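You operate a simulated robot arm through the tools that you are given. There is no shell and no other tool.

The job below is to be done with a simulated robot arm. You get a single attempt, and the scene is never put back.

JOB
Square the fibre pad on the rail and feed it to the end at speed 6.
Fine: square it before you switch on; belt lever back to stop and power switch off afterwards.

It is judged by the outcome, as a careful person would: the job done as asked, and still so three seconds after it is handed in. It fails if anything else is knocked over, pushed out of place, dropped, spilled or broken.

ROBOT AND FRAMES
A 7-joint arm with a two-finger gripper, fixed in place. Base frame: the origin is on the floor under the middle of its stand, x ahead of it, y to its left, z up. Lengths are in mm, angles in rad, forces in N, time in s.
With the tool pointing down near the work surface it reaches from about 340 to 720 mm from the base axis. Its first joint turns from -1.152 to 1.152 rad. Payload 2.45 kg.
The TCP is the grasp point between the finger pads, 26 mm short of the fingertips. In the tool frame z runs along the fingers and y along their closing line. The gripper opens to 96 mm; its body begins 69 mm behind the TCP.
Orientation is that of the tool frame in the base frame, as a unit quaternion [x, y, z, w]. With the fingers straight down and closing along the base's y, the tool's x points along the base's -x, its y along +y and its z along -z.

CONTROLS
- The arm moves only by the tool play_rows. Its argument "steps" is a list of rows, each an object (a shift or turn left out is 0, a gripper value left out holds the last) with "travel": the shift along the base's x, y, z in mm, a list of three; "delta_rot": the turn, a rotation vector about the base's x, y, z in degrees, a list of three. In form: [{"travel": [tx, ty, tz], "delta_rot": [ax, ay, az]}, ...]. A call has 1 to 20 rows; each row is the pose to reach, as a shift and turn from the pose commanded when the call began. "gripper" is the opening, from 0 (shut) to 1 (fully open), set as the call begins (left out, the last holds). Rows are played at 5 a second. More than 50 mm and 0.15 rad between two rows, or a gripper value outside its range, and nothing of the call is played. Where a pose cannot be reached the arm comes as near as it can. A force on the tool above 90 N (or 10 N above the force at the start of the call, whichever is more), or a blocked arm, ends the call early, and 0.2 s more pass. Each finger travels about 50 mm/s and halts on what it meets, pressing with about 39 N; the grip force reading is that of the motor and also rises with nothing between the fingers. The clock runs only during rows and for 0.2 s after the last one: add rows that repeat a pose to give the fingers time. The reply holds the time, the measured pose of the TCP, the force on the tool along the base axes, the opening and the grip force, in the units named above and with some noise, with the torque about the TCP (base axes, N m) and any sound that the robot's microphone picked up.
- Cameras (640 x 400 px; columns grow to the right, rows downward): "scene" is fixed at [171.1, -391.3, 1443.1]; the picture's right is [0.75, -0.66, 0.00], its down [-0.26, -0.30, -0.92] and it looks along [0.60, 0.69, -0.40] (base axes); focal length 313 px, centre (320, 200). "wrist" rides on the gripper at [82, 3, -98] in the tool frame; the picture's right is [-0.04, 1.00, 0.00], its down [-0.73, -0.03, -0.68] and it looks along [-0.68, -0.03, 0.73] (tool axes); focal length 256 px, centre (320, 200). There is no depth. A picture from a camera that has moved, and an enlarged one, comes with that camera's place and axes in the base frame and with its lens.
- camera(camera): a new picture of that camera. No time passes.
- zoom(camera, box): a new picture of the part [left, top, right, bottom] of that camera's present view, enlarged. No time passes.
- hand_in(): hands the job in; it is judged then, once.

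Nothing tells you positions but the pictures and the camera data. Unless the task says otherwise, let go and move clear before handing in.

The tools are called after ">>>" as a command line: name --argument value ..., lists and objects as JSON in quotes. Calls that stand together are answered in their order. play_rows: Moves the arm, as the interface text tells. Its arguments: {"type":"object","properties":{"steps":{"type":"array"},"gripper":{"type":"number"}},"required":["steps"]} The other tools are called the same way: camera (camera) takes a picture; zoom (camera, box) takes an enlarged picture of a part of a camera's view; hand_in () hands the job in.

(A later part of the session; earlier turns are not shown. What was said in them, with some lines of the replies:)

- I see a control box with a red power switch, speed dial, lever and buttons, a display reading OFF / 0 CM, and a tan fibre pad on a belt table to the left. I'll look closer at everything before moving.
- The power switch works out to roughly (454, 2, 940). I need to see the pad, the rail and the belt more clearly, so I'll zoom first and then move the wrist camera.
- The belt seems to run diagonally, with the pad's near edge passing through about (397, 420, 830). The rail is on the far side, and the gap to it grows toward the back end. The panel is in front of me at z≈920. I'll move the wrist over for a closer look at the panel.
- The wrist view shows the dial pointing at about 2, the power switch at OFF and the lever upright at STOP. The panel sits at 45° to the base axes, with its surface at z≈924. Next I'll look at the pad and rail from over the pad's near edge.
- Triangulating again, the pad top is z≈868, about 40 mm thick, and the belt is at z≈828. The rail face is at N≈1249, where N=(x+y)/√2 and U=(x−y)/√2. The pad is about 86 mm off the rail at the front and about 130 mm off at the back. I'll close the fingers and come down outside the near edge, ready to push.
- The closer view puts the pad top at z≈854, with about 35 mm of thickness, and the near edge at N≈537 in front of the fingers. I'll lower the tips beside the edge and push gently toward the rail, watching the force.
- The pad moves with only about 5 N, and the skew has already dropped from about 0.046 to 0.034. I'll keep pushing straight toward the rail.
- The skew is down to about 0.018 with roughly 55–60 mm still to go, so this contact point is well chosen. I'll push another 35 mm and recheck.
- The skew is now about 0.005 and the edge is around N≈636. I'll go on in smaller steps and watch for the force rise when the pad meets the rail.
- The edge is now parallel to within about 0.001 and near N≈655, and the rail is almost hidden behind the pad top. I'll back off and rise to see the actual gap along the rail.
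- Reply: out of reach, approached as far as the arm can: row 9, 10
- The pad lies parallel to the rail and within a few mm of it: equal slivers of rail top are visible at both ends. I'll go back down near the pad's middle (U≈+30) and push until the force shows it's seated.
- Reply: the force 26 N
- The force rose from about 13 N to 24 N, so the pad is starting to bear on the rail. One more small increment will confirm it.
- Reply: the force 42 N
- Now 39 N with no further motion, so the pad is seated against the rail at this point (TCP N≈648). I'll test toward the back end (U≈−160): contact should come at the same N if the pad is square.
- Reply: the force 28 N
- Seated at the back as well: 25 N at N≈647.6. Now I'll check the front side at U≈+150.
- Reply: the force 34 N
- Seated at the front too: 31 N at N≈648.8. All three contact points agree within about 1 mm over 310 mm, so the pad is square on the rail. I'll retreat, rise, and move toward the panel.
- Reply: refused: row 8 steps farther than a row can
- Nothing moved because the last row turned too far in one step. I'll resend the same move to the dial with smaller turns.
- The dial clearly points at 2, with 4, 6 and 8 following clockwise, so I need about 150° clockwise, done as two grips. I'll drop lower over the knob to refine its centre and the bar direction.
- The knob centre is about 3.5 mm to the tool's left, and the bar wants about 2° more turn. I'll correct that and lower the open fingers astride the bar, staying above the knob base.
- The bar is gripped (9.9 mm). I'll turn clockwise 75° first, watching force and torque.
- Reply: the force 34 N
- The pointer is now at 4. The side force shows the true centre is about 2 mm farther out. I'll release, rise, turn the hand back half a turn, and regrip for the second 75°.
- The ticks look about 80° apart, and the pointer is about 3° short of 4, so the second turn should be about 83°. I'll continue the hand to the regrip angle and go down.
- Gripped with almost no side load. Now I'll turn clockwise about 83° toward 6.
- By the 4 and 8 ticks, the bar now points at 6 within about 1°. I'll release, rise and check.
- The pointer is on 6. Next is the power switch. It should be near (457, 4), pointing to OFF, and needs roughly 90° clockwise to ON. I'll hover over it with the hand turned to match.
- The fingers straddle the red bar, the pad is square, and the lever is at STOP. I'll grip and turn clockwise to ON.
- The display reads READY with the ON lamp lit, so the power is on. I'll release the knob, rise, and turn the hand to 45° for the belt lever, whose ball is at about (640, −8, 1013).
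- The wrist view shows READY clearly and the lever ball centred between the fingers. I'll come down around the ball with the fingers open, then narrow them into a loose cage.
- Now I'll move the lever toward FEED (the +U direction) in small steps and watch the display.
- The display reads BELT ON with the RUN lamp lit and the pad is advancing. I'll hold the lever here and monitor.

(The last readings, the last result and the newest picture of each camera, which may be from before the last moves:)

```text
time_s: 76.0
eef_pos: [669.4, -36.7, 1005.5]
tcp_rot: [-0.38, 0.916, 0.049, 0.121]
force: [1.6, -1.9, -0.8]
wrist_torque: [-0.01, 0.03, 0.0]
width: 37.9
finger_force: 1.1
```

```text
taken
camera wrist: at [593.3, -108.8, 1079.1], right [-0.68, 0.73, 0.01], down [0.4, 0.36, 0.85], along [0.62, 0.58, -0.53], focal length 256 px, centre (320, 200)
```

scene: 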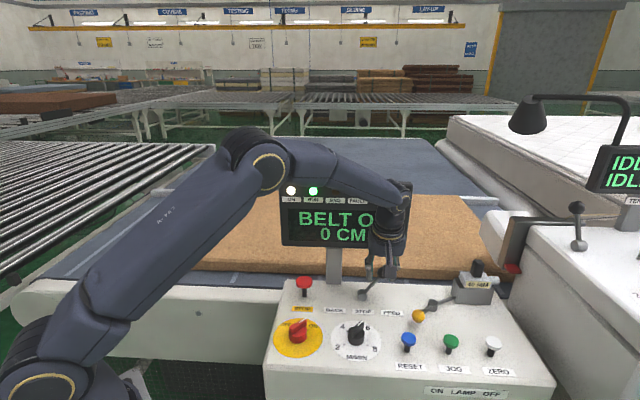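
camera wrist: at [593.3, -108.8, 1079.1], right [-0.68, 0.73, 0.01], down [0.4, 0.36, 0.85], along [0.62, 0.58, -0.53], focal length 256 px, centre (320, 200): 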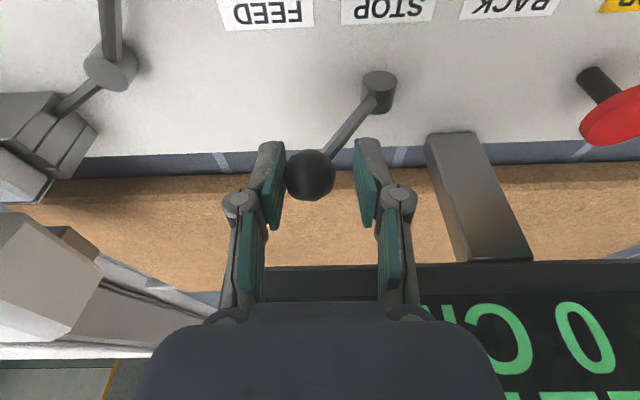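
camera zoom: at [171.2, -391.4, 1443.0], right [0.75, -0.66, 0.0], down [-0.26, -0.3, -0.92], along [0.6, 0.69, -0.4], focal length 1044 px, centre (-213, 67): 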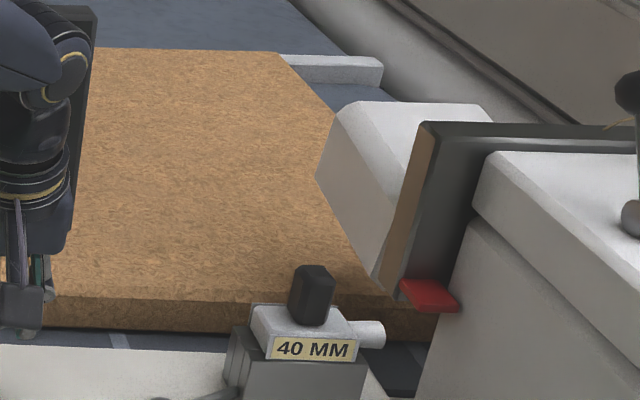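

The pad has moved about 370 mm in 3.7 s, which matches 6 m/min, and it's tracking along the rail. I'll keep monitoring for END.

>>> play_rows --steps '[{"travel": [0, 0, 0]}]'

>>> zoom --camera "scene" --box '[270, 150, 440, 310]'

>>> zoom --camera "scene" --box '[400, 180, 560, 300]'

```text
time_s: 76.4
eef_pos: [669.7, -36.9, 1005.6]
tcp_rot: [-0.379, 0.916, 0.049, 0.121]
force: [1.1, -1.3, -0.1]
wrist_torque: [-0.02, 0.01, -0.02]
width: 37.7
finger_force: 0.9
```

```text
2.50 times, centred on (355, 230) of scene
camera zoom: at [171.2, -391.4, 1443.0], right [0.75, -0.66, 0.0], down [-0.26, -0.3, -0.92], along [0.6, 0.69, -0.4], focal length 783 px, centre (232, 125)
```

zoom: 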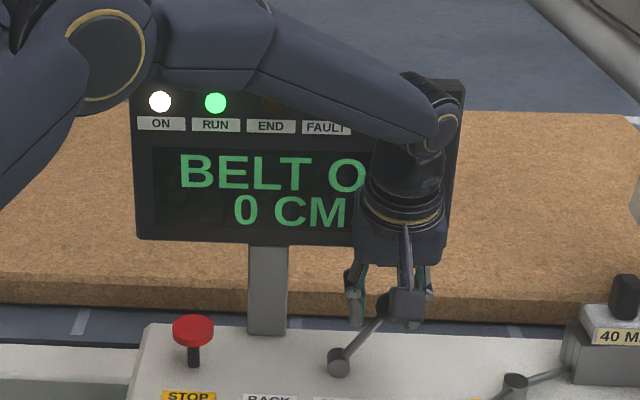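

```text
3.33 times, centred on (480, 240) of scene
camera zoom: at [171.2, -391.4, 1443.0], right [0.75, -0.66, 0.0], down [-0.26, -0.3, -0.92], along [0.6, 0.69, -0.4], focal length 1044 px, centre (-213, 67)
```

zoom: 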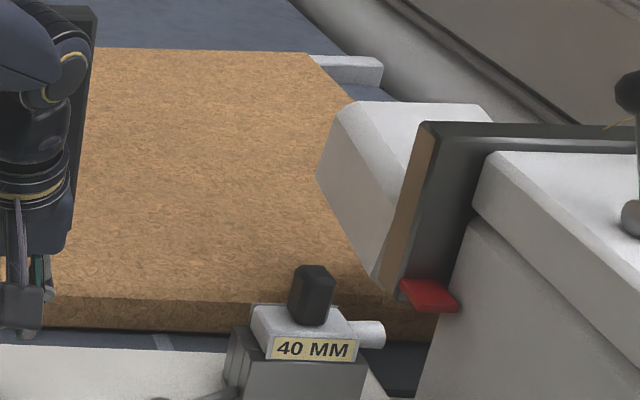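

>>> play_rows --steps '[{"travel": [0, 0, 0]}]'

>>> zoom --camera "scene" --box '[270, 150, 440, 310]'

>>> zoom --camera "scene" --box '[400, 180, 560, 300]'

```text
time_s: 76.8
eef_pos: [668.9, -36.5, 1006.5]
tcp_rot: [-0.379, 0.916, 0.05, 0.121]
force: [1.5, -1.8, 0.9]
wrist_torque: [-0.02, -0.01, -0.04]
width: 37.8
finger_force: 0.9
```

```text
2.50 times, centred on (355, 230) of scene
camera zoom: at [171.2, -391.4, 1443.0], right [0.75, -0.66, 0.0], down [-0.26, -0.3, -0.92], along [0.6, 0.69, -0.4], focal length 783 px, centre (232, 125)
```

zoom: 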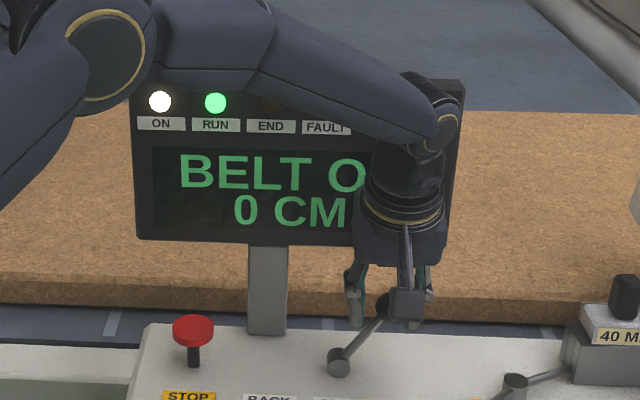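

```text
3.33 times, centred on (480, 240) of scene
camera zoom: at [171.2, -391.4, 1443.0], right [0.75, -0.66, 0.0], down [-0.26, -0.3, -0.92], along [0.6, 0.69, -0.4], focal length 1044 px, centre (-213, 67)
```

zoom: 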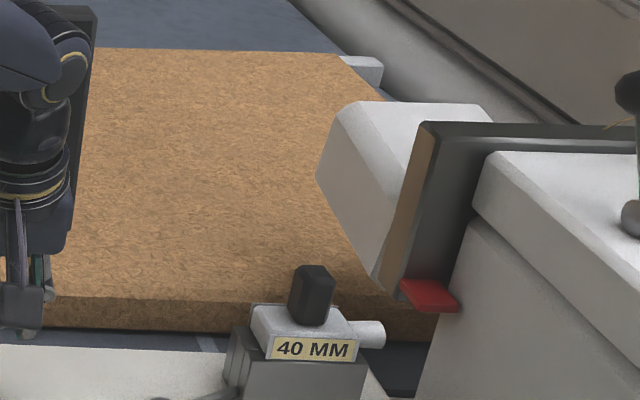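

>>> play_rows --steps '[{"travel": [0, 0, 0]}]'

>>> zoom --camera "scene" --box '[270, 150, 440, 310]'

>>> zoom --camera "scene" --box '[400, 180, 560, 300]'

```text
time_s: 77.2
eef_pos: [669.1, -36.7, 1007.1]
tcp_rot: [-0.38, 0.916, 0.05, 0.12]
force: [0.9, -1.2, 0.2]
wrist_torque: [-0.01, -0.01, -0.04]
width: 37.9
finger_force: 1.2
```

```text
2.50 times, centred on (355, 230) of scene
camera zoom: at [171.2, -391.4, 1443.0], right [0.75, -0.66, 0.0], down [-0.26, -0.3, -0.92], along [0.6, 0.69, -0.4], focal length 783 px, centre (232, 125)
```

zoom: 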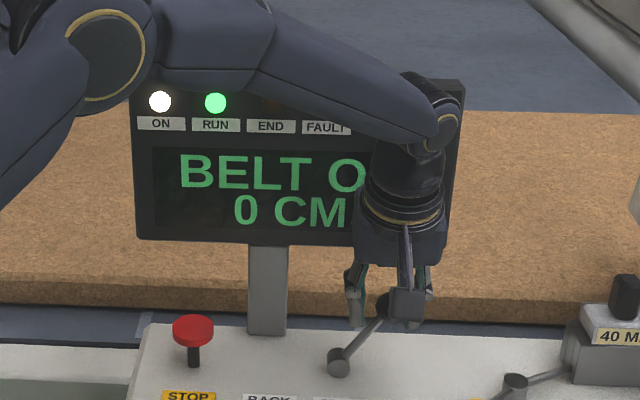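

```text
3.33 times, centred on (480, 240) of scene
camera zoom: at [171.2, -391.4, 1443.0], right [0.75, -0.66, 0.0], down [-0.26, -0.3, -0.92], along [0.6, 0.69, -0.4], focal length 1044 px, centre (-213, 67)
```

zoom: 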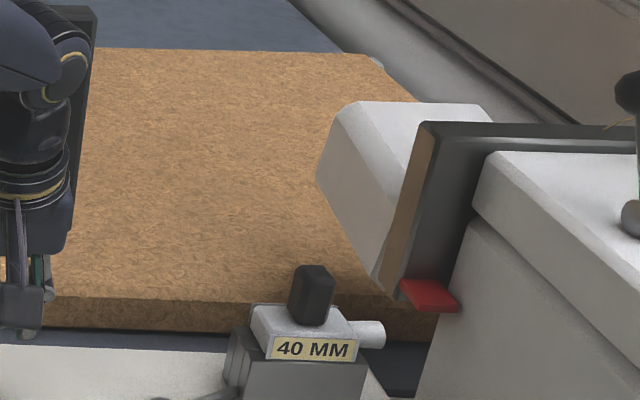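

>>> play_rows --steps '[{"travel": [0, 0, 0]}]'

>>> zoom --camera "scene" --box '[270, 150, 440, 310]'

>>> zoom --camera "scene" --box '[400, 180, 560, 300]'

>>> camera --camera "wrist"

```text
time_s: 77.6
eef_pos: [669.1, -36.2, 1006.9]
tcp_rot: [-0.379, 0.916, 0.05, 0.121]
force: [0.8, -1.4, -0.1]
wrist_torque: [-0.03, -0.04, -0.03]
width: 37.8
finger_force: 1.1
```

```text
2.50 times, centred on (355, 230) of scene
camera zoom: at [171.2, -391.4, 1443.0], right [0.75, -0.66, 0.0], down [-0.26, -0.3, -0.92], along [0.6, 0.69, -0.4], focal length 783 px, centre (232, 125)
```

zoom: 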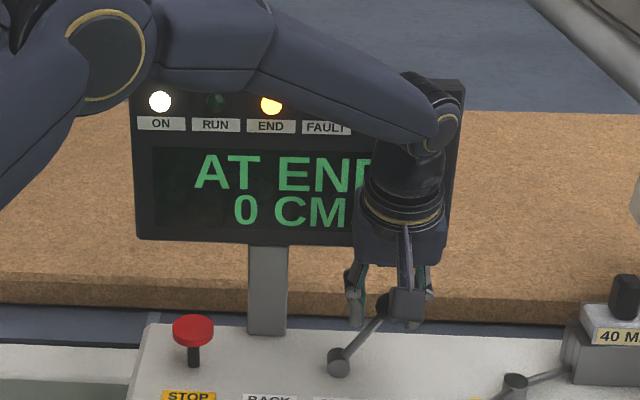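

```text
3.33 times, centred on (480, 240) of scene
camera zoom: at [171.2, -391.4, 1443.0], right [0.75, -0.66, 0.0], down [-0.26, -0.3, -0.92], along [0.6, 0.69, -0.4], focal length 1044 px, centre (-213, 67)
```

zoom: 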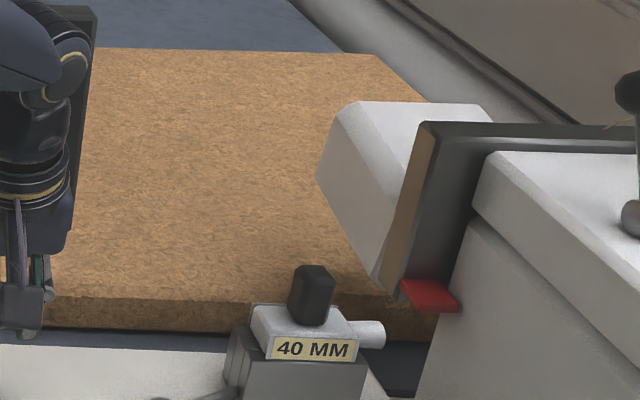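

```text
taken
camera wrist: at [593.3, -108.8, 1079.1], right [-0.68, 0.73, 0.01], down [0.4, 0.36, 0.85], along [0.62, 0.58, -0.53], focal length 256 px, centre (320, 200)
```

wrist: 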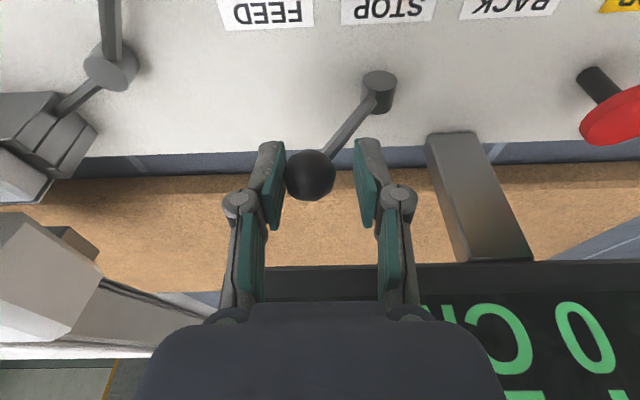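

AT END, with the END lamp lit and RUN off: the belt stopped itself. I'll bring the lever back to STOP, keeping it caged so it can't overshoot to BACK.

>>> play_rows --steps '[{"travel": [-4, 4, 2]}, {"travel": [-8, 8, 3.5]}, {"travel": [-12, 12, 5]}, {"travel": [-16, 16, 6]}, {"travel": [-20, 20, 7]}, {"travel": [-24, 24, 7.5]}, {"travel": [-28, 28, 8]}, {"travel": [-28, 28, 8]}]'

>>> camera --camera "wrist"

>>> zoom --camera "wrist" --box '[220, 40, 420, 240]'

>>> zoom --camera "scene" --box '[270, 150, 440, 310]'

```text
time_s: 79.4
eef_pos: [642.4, -8.5, 1013.7]
tcp_rot: [-0.38, 0.916, 0.05, 0.12]
force: [-0.3, 0.6, -0.1]
wrist_torque: [0.02, 0.02, -0.03]
width: 36.4
finger_force: 0.0
```

```text
taken
camera wrist: at [565.6, -80.6, 1087.0], right [-0.68, 0.73, 0.01], down [0.4, 0.36, 0.85], along [0.62, 0.58, -0.53], focal length 256 px, centre (320, 200)
```

wrist: 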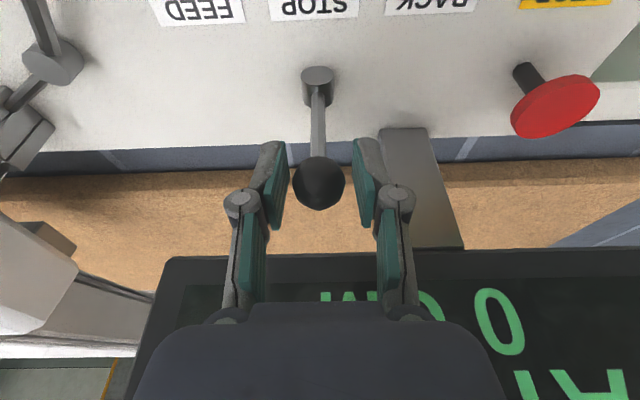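

```text
2.00 times, centred on (320, 140) of wrist
camera zoom: at [565.6, -80.6, 1087.0], right [-0.68, 0.73, 0.01], down [0.4, 0.36, 0.85], along [0.62, 0.58, -0.53], focal length 512 px, centre (320, 320)
```

zoom: 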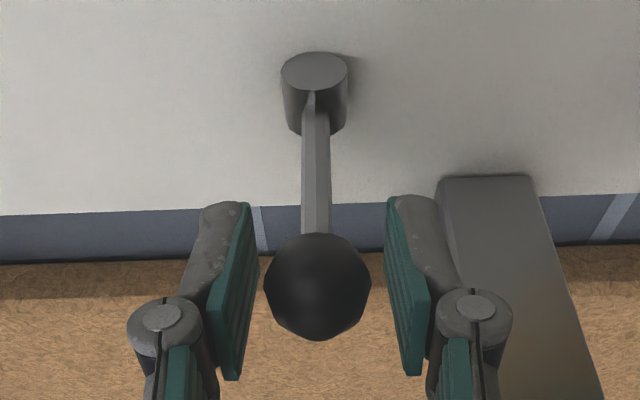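

```text
2.50 times, centred on (355, 230) of scene
camera zoom: at [171.1, -391.3, 1443.1], right [0.75, -0.66, 0.0], down [-0.26, -0.3, -0.92], along [0.6, 0.69, -0.4], focal length 783 px, centre (232, 125)
```

zoom: 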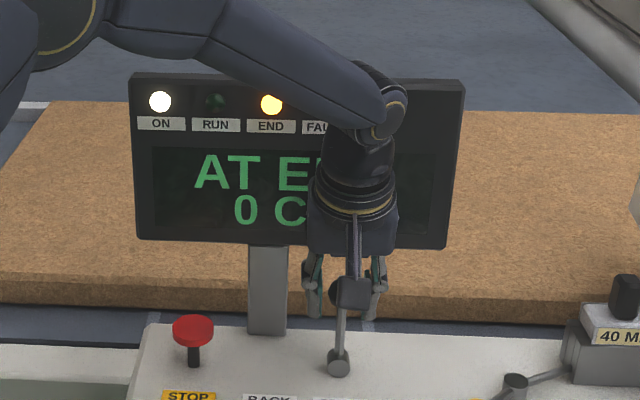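

The lever is upright at STOP again and the display still shows AT END. I'll open, lift clear of the lever, and return over the power switch.

>>> play_rows --steps '[{"travel": [0, 0, 0]}, {"travel": [0, 0, 0]}, {"travel": [-4, -4.5, 20]}, {"travel": [-8, -9, 40]}, {"travel": [-12, -13.5, 60]}, {"travel": [-15.5, -17.5, 80]}, {"travel": [-45, -14, 82]}, {"travel": [-75, -9, 82], "delta_rot": [-2, 2, 0]}, {"travel": [-105, -3, 82], "delta_rot": [-4, 4, 0]}, {"travel": [-135, 3, 82], "delta_rot": [-6, 6, 0]}, {"travel": [-165, 9, 82], "delta_rot": [-8, 8, 0]}, {"travel": [-186, 13, 82], "delta_rot": [-10.6, 10.6, 0]}, {"travel": [-186, 13, 82], "delta_rot": [-10.6, 10.6, 0]}]' --gripper 0.6

>>> camera --camera "wrist"

>>> camera --camera "scene"

```text
time_s: 82.2
eef_pos: [456.2, 5.1, 1096.7]
tcp_rot: [-0.383, 0.924, 0.0, 0.0]
force: [-0.9, 0.5, 0.5]
wrist_torque: [-0.02, 0.02, 0.0]
width: 57.6
finger_force: 0.0
```

```text
taken
camera wrist: at [395.8, -51.6, 1193.7], right [-0.68, 0.73, 0.0], down [0.54, 0.5, 0.68], along [0.5, 0.46, -0.73], focal length 256 px, centre (320, 200)
```

wrist: 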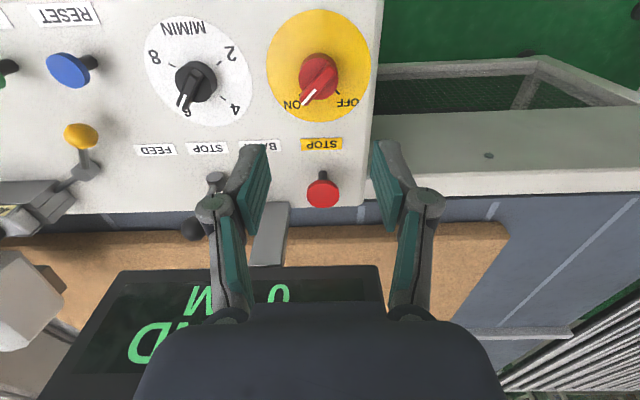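

```text
taken
```

scene: 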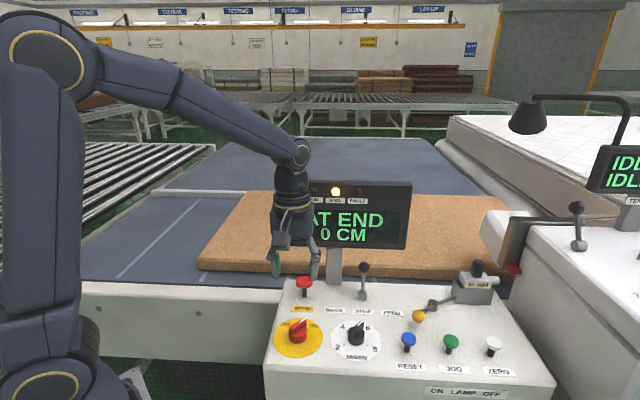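

The pad sits at the end, parallel along the rail. Next I'll turn the hand to match the ON position of the red knob and lower onto it.

>>> play_rows --steps '[{"travel": [-0.5, -0.7, 0], "delta_rot": [0, 0, -6.5]}, {"travel": [-0.5, -0.7, 0], "delta_rot": [0, 0, -13]}, {"travel": [-0.5, -0.7, 0], "delta_rot": [0, 0, -19.5]}, {"travel": [-0.5, -0.7, 0], "delta_rot": [0, 0, -26]}, {"travel": [-0.5, -0.7, 0], "delta_rot": [0, 0, -32.5]}, {"travel": [-0.5, -0.7, 0], "delta_rot": [0, 0, -39]}, {"travel": [-0.5, -0.7, -40], "delta_rot": [0, 0, -39]}, {"travel": [-0.5, -0.7, -70], "delta_rot": [0, 0, -39]}, {"travel": [-0.5, -0.7, -70], "delta_rot": [0, 0, -39]}]'

>>> zoom --camera "wrist" --box '[220, 40, 420, 200]'

```text
time_s: 84.2
eef_pos: [455.3, 3.9, 1026.8]
tcp_rot: [-0.052, 0.999, 0.0, 0.0]
force: [-0.1, -0.1, 0.4]
wrist_torque: [-0.01, 0.0, -0.03]
width: 57.5
finger_force: 0.0
```

```text
2.50 times, centred on (320, 120) of wrist
camera zoom: at [374.1, -2.7, 1123.5], right [-0.06, 1.0, 0.0], down [0.73, 0.05, 0.68], along [0.68, 0.04, -0.73], focal length 640 px, centre (320, 400)
```

zoom: 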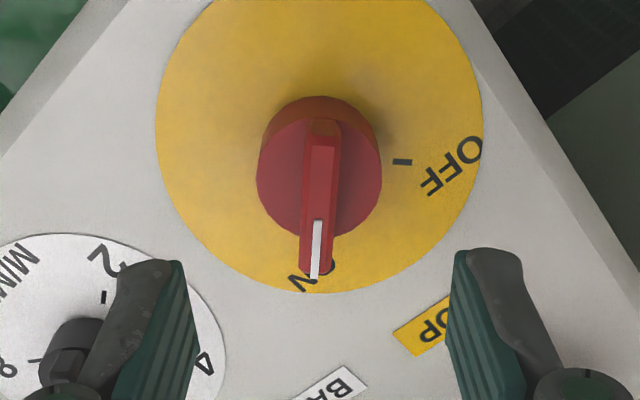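

>>> play_rows --steps '[{"travel": [0.5, 0.3, -15], "delta_rot": [0, 0, -4]}, {"travel": [0.5, 0.3, -35], "delta_rot": [0, 0, -4]}, {"travel": [0.5, 0.3, -48], "delta_rot": [0, 0, -4]}, {"travel": [0.5, 0.3, -55], "delta_rot": [0, 0, -4]}, {"travel": [0.5, 0.3, -55], "delta_rot": [0, 0, -4]}]'

>>> zoom --camera "wrist" --box '[220, 80, 420, 240]'

>>> play_rows --steps '[{"travel": [0, 0, 0]}, {"travel": [0, 0, 0]}, {"travel": [0, 0, 0]}, {"travel": [0, 0, 0]}, {"travel": [0, 0, 0]}]' --gripper 0

>>> zoom --camera "wrist" --box '[220, 80, 420, 240]'

```text
time_s: 85.4
eef_pos: [455.5, 3.2, 971.7]
tcp_rot: [-0.017, 1.0, 0.0, 0.0]
force: [-1.5, 0.9, -0.1]
wrist_torque: [-0.01, 0.01, 0.06]
width: 57.7
finger_force: 0.1
```

```text
2.50 times, centred on (320, 160) of wrist
camera zoom: at [374.2, 3.4, 1068.2], right [0.01, 1.0, 0.0], down [0.73, 0.0, 0.68], along [0.68, 0.0, -0.73], focal length 640 px, centre (320, 300)
```

zoom: 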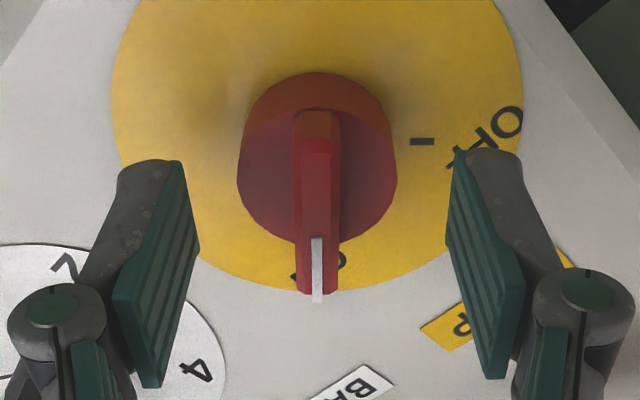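

```text
time_s: 86.6
eef_pos: [455.8, 4.8, 972.7]
tcp_rot: [-0.017, 1.0, 0.0, 0.0]
force: [0.9, -7.1, -3.9]
wrist_torque: [-0.22, -0.2, -0.04]
width: 9.8
finger_force: 37.2
```

```text
2.50 times, centred on (320, 160) of wrist
camera zoom: at [374.4, 2.8, 1068.4], right [0.01, 1.0, 0.0], down [0.73, 0.0, 0.68], along [0.68, 0.0, -0.73], focal length 640 px, centre (320, 300)
```

zoom: 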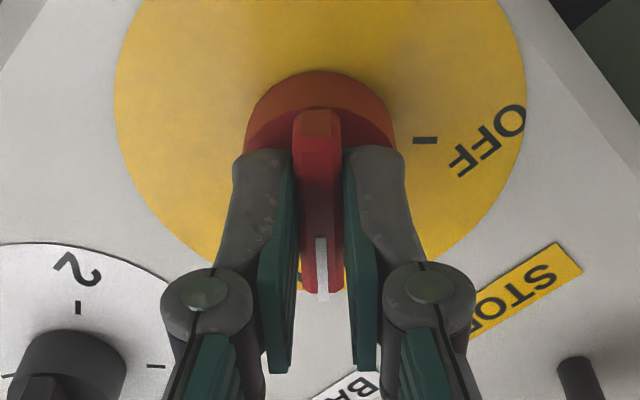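

Gripped. I'll turn counter-clockwise back to OFF.

>>> play_rows --steps '[{"travel": [0, 0, 0], "delta_rot": [0, 0, 7.4]}, {"travel": [0, 0, 0], "delta_rot": [0, 0, 14.8]}, {"travel": [0, 0, 0], "delta_rot": [0, 0, 22.2]}, {"travel": [0, 0, 0], "delta_rot": [0, 0, 29.6]}, {"travel": [0, 0, 0], "delta_rot": [0, 0, 37]}, {"travel": [0, 0, 0], "delta_rot": [0, 0, 44.4]}, {"travel": [0, 0, 0], "delta_rot": [0, 0, 51.8]}, {"travel": [0, 0, 0], "delta_rot": [0, 0, 59.2]}, {"travel": [0, 0, 0], "delta_rot": [0, 0, 66.6]}, {"travel": [0, 0, 0], "delta_rot": [0, 0, 74]}, {"travel": [0, 0, 0], "delta_rot": [0, 0, 81.4]}, {"travel": [0, 0, 0], "delta_rot": [0, 0, 88]}, {"travel": [0, 0, 0], "delta_rot": [0, 0, 88]}]'

>>> zoom --camera "wrist" --box '[220, 80, 420, 240]'

>>> camera --camera "scene"

```text
time_s: 89.4
eef_pos: [455.5, 3.2, 971.3]
tcp_rot: [0.708, -0.707, 0.001, 0.0]
force: [10.1, -20.8, -3.3]
wrist_torque: [-0.15, -0.2, -0.02]
width: 10.0
finger_force: 37.2
```

```text
2.50 times, centred on (320, 160) of wrist
camera zoom: at [452.9, -79.3, 1068.5], right [-1.0, 0.04, 0.0], down [0.03, 0.73, 0.68], along [0.03, 0.68, -0.73], focal length 640 px, centre (320, 300)
```

zoom: 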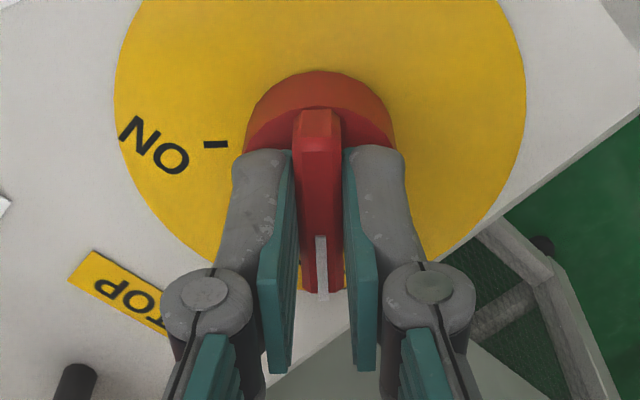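

```text
taken
```

scene: 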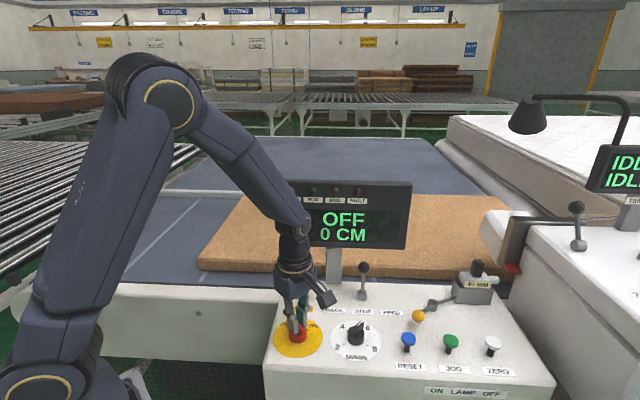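

The display reads OFF. I'll open the gripper, lift clear, and move back away from the panel.

>>> play_rows --steps '[{"travel": [0, 0, 0]}, {"travel": [0, 0, 0]}, {"travel": [0, 0, 0]}, {"travel": [0, 0, 20]}, {"travel": [0, 0, 60]}, {"travel": [0, 0, 100]}, {"travel": [0, 0, 140]}, {"travel": [-30, 0, 170]}, {"travel": [-65, 0, 200]}, {"travel": [-95, 0, 230]}, {"travel": [-95, 0, 230]}]' --gripper 0.6

>>> camera --camera "wrist"

>>> camera --camera "scene"

>>> zoom --camera "scene" --box '[265, 250, 425, 370]'

>>> zoom --camera "scene" --box '[270, 170, 430, 270]'

>>> zoom --camera "scene" --box '[190, 170, 530, 300]'

```text
time_s: 91.8
eef_pos: [360.6, 4.4, 1201.2]
tcp_rot: [-0.707, 0.707, 0.0, 0.0]
force: [0.2, 0.1, 0.1]
wrist_torque: [0.02, -0.02, 0.01]
width: 57.6
finger_force: 0.0
```

```text
taken
camera wrist: at [356.8, -78.6, 1298.7], right [-1.0, 0.04, 0.0], down [0.03, 0.73, 0.68], along [0.03, 0.68, -0.73], focal length 256 px, centre (320, 200)
```

wrist: 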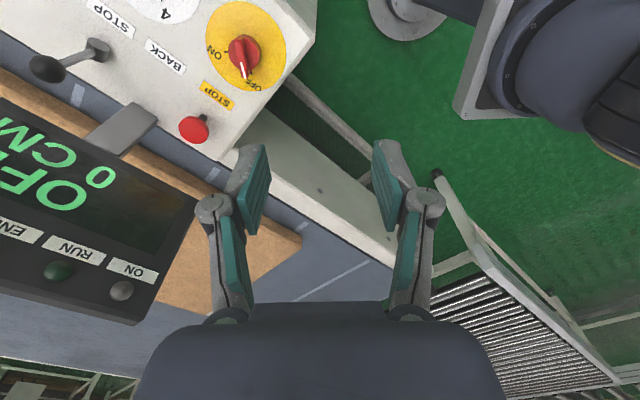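

```text
taken
```

scene: 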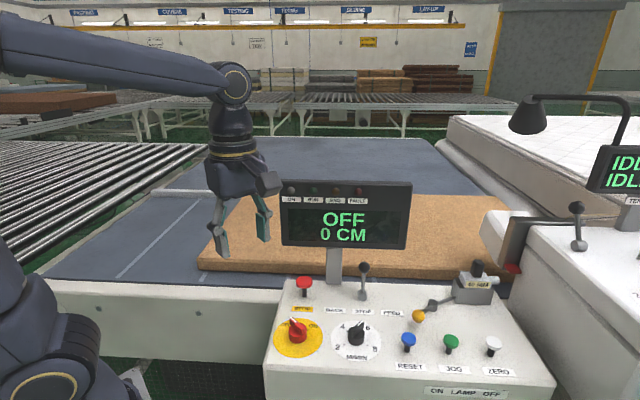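

```text
3.33 times, centred on (345, 310) of scene
camera zoom: at [171.1, -391.3, 1443.1], right [0.75, -0.66, 0.0], down [-0.26, -0.3, -0.92], along [0.6, 0.69, -0.4], focal length 1044 px, centre (237, -167)
```

zoom: 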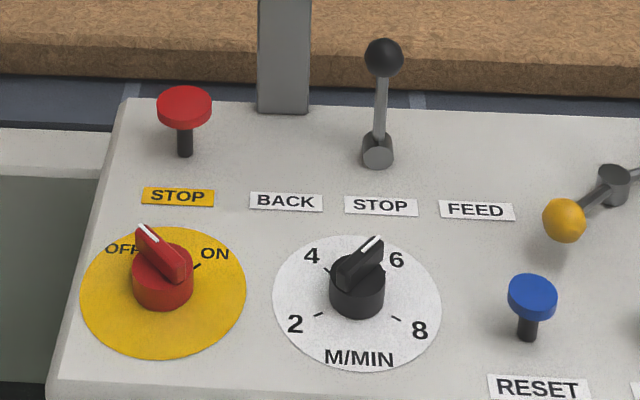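

```text
4.00 times, centred on (350, 220) of scene
camera zoom: at [171.1, -391.3, 1443.1], right [0.75, -0.66, 0.0], down [-0.26, -0.3, -0.92], along [0.6, 0.69, -0.4], focal length 1253 px, centre (200, 120)
```

zoom: 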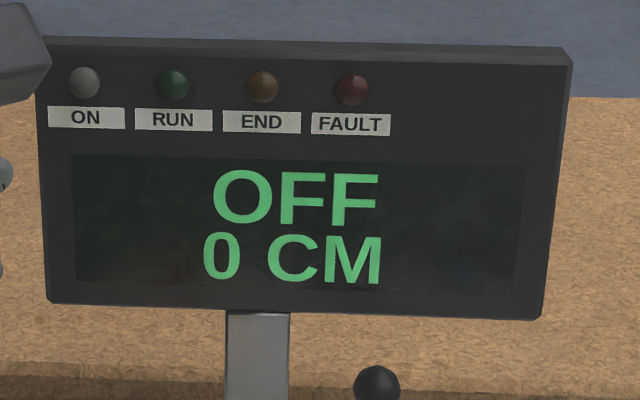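

```text
1.88 times, centred on (360, 235) of scene
camera zoom: at [171.1, -391.3, 1443.1], right [0.75, -0.66, 0.0], down [-0.26, -0.3, -0.92], along [0.6, 0.69, -0.4], focal length 590 px, centre (245, 134)
```

zoom: 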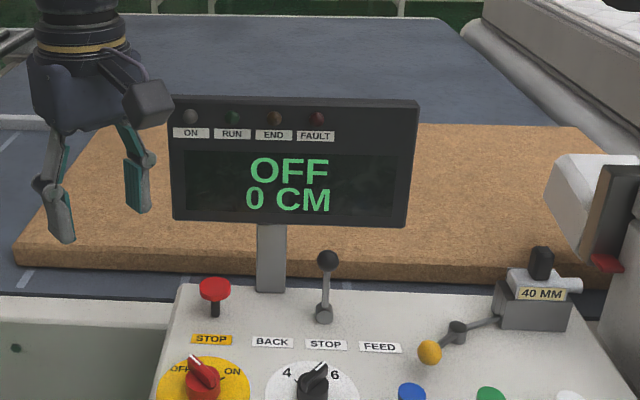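

Everything I can see checks out: the pad is at the end and square against the rail, the dial is at 6, the lever is at STOP, and the power switch is OFF with the display reading OFF. Nothing else has been disturbed, and the arm is clear with the gripper empty, so I'm handing in.

>>> hand_in

```text
The job is handed in.
```

The fibre pad is square on the rail and was fed to the end at speed 6. I've handed the job in; no verdict came back with the hand-in.

- **Squaring:** I pushed the pad against the rail before switching on. Contact checks at three points along its edge agreed to within about 1 mm.
- **Speed:** The dial is on 6, within about 1° by eye. The pad moved about 370 mm in 3.7 s, which matches 6 m/min.
- **Feed:** With the lever at FEED the belt ran until the display showed AT END, then stopped by itself. No fault came up.
- **Afterwards:** The belt lever is back at STOP, and the power switch and display are both OFF.

The length counter stayed at 0 CM the whole time, even while the pad was moving, and I don't know why. I saw nothing else moved or knocked over. The gripper is empty and the arm is clear of the panel.
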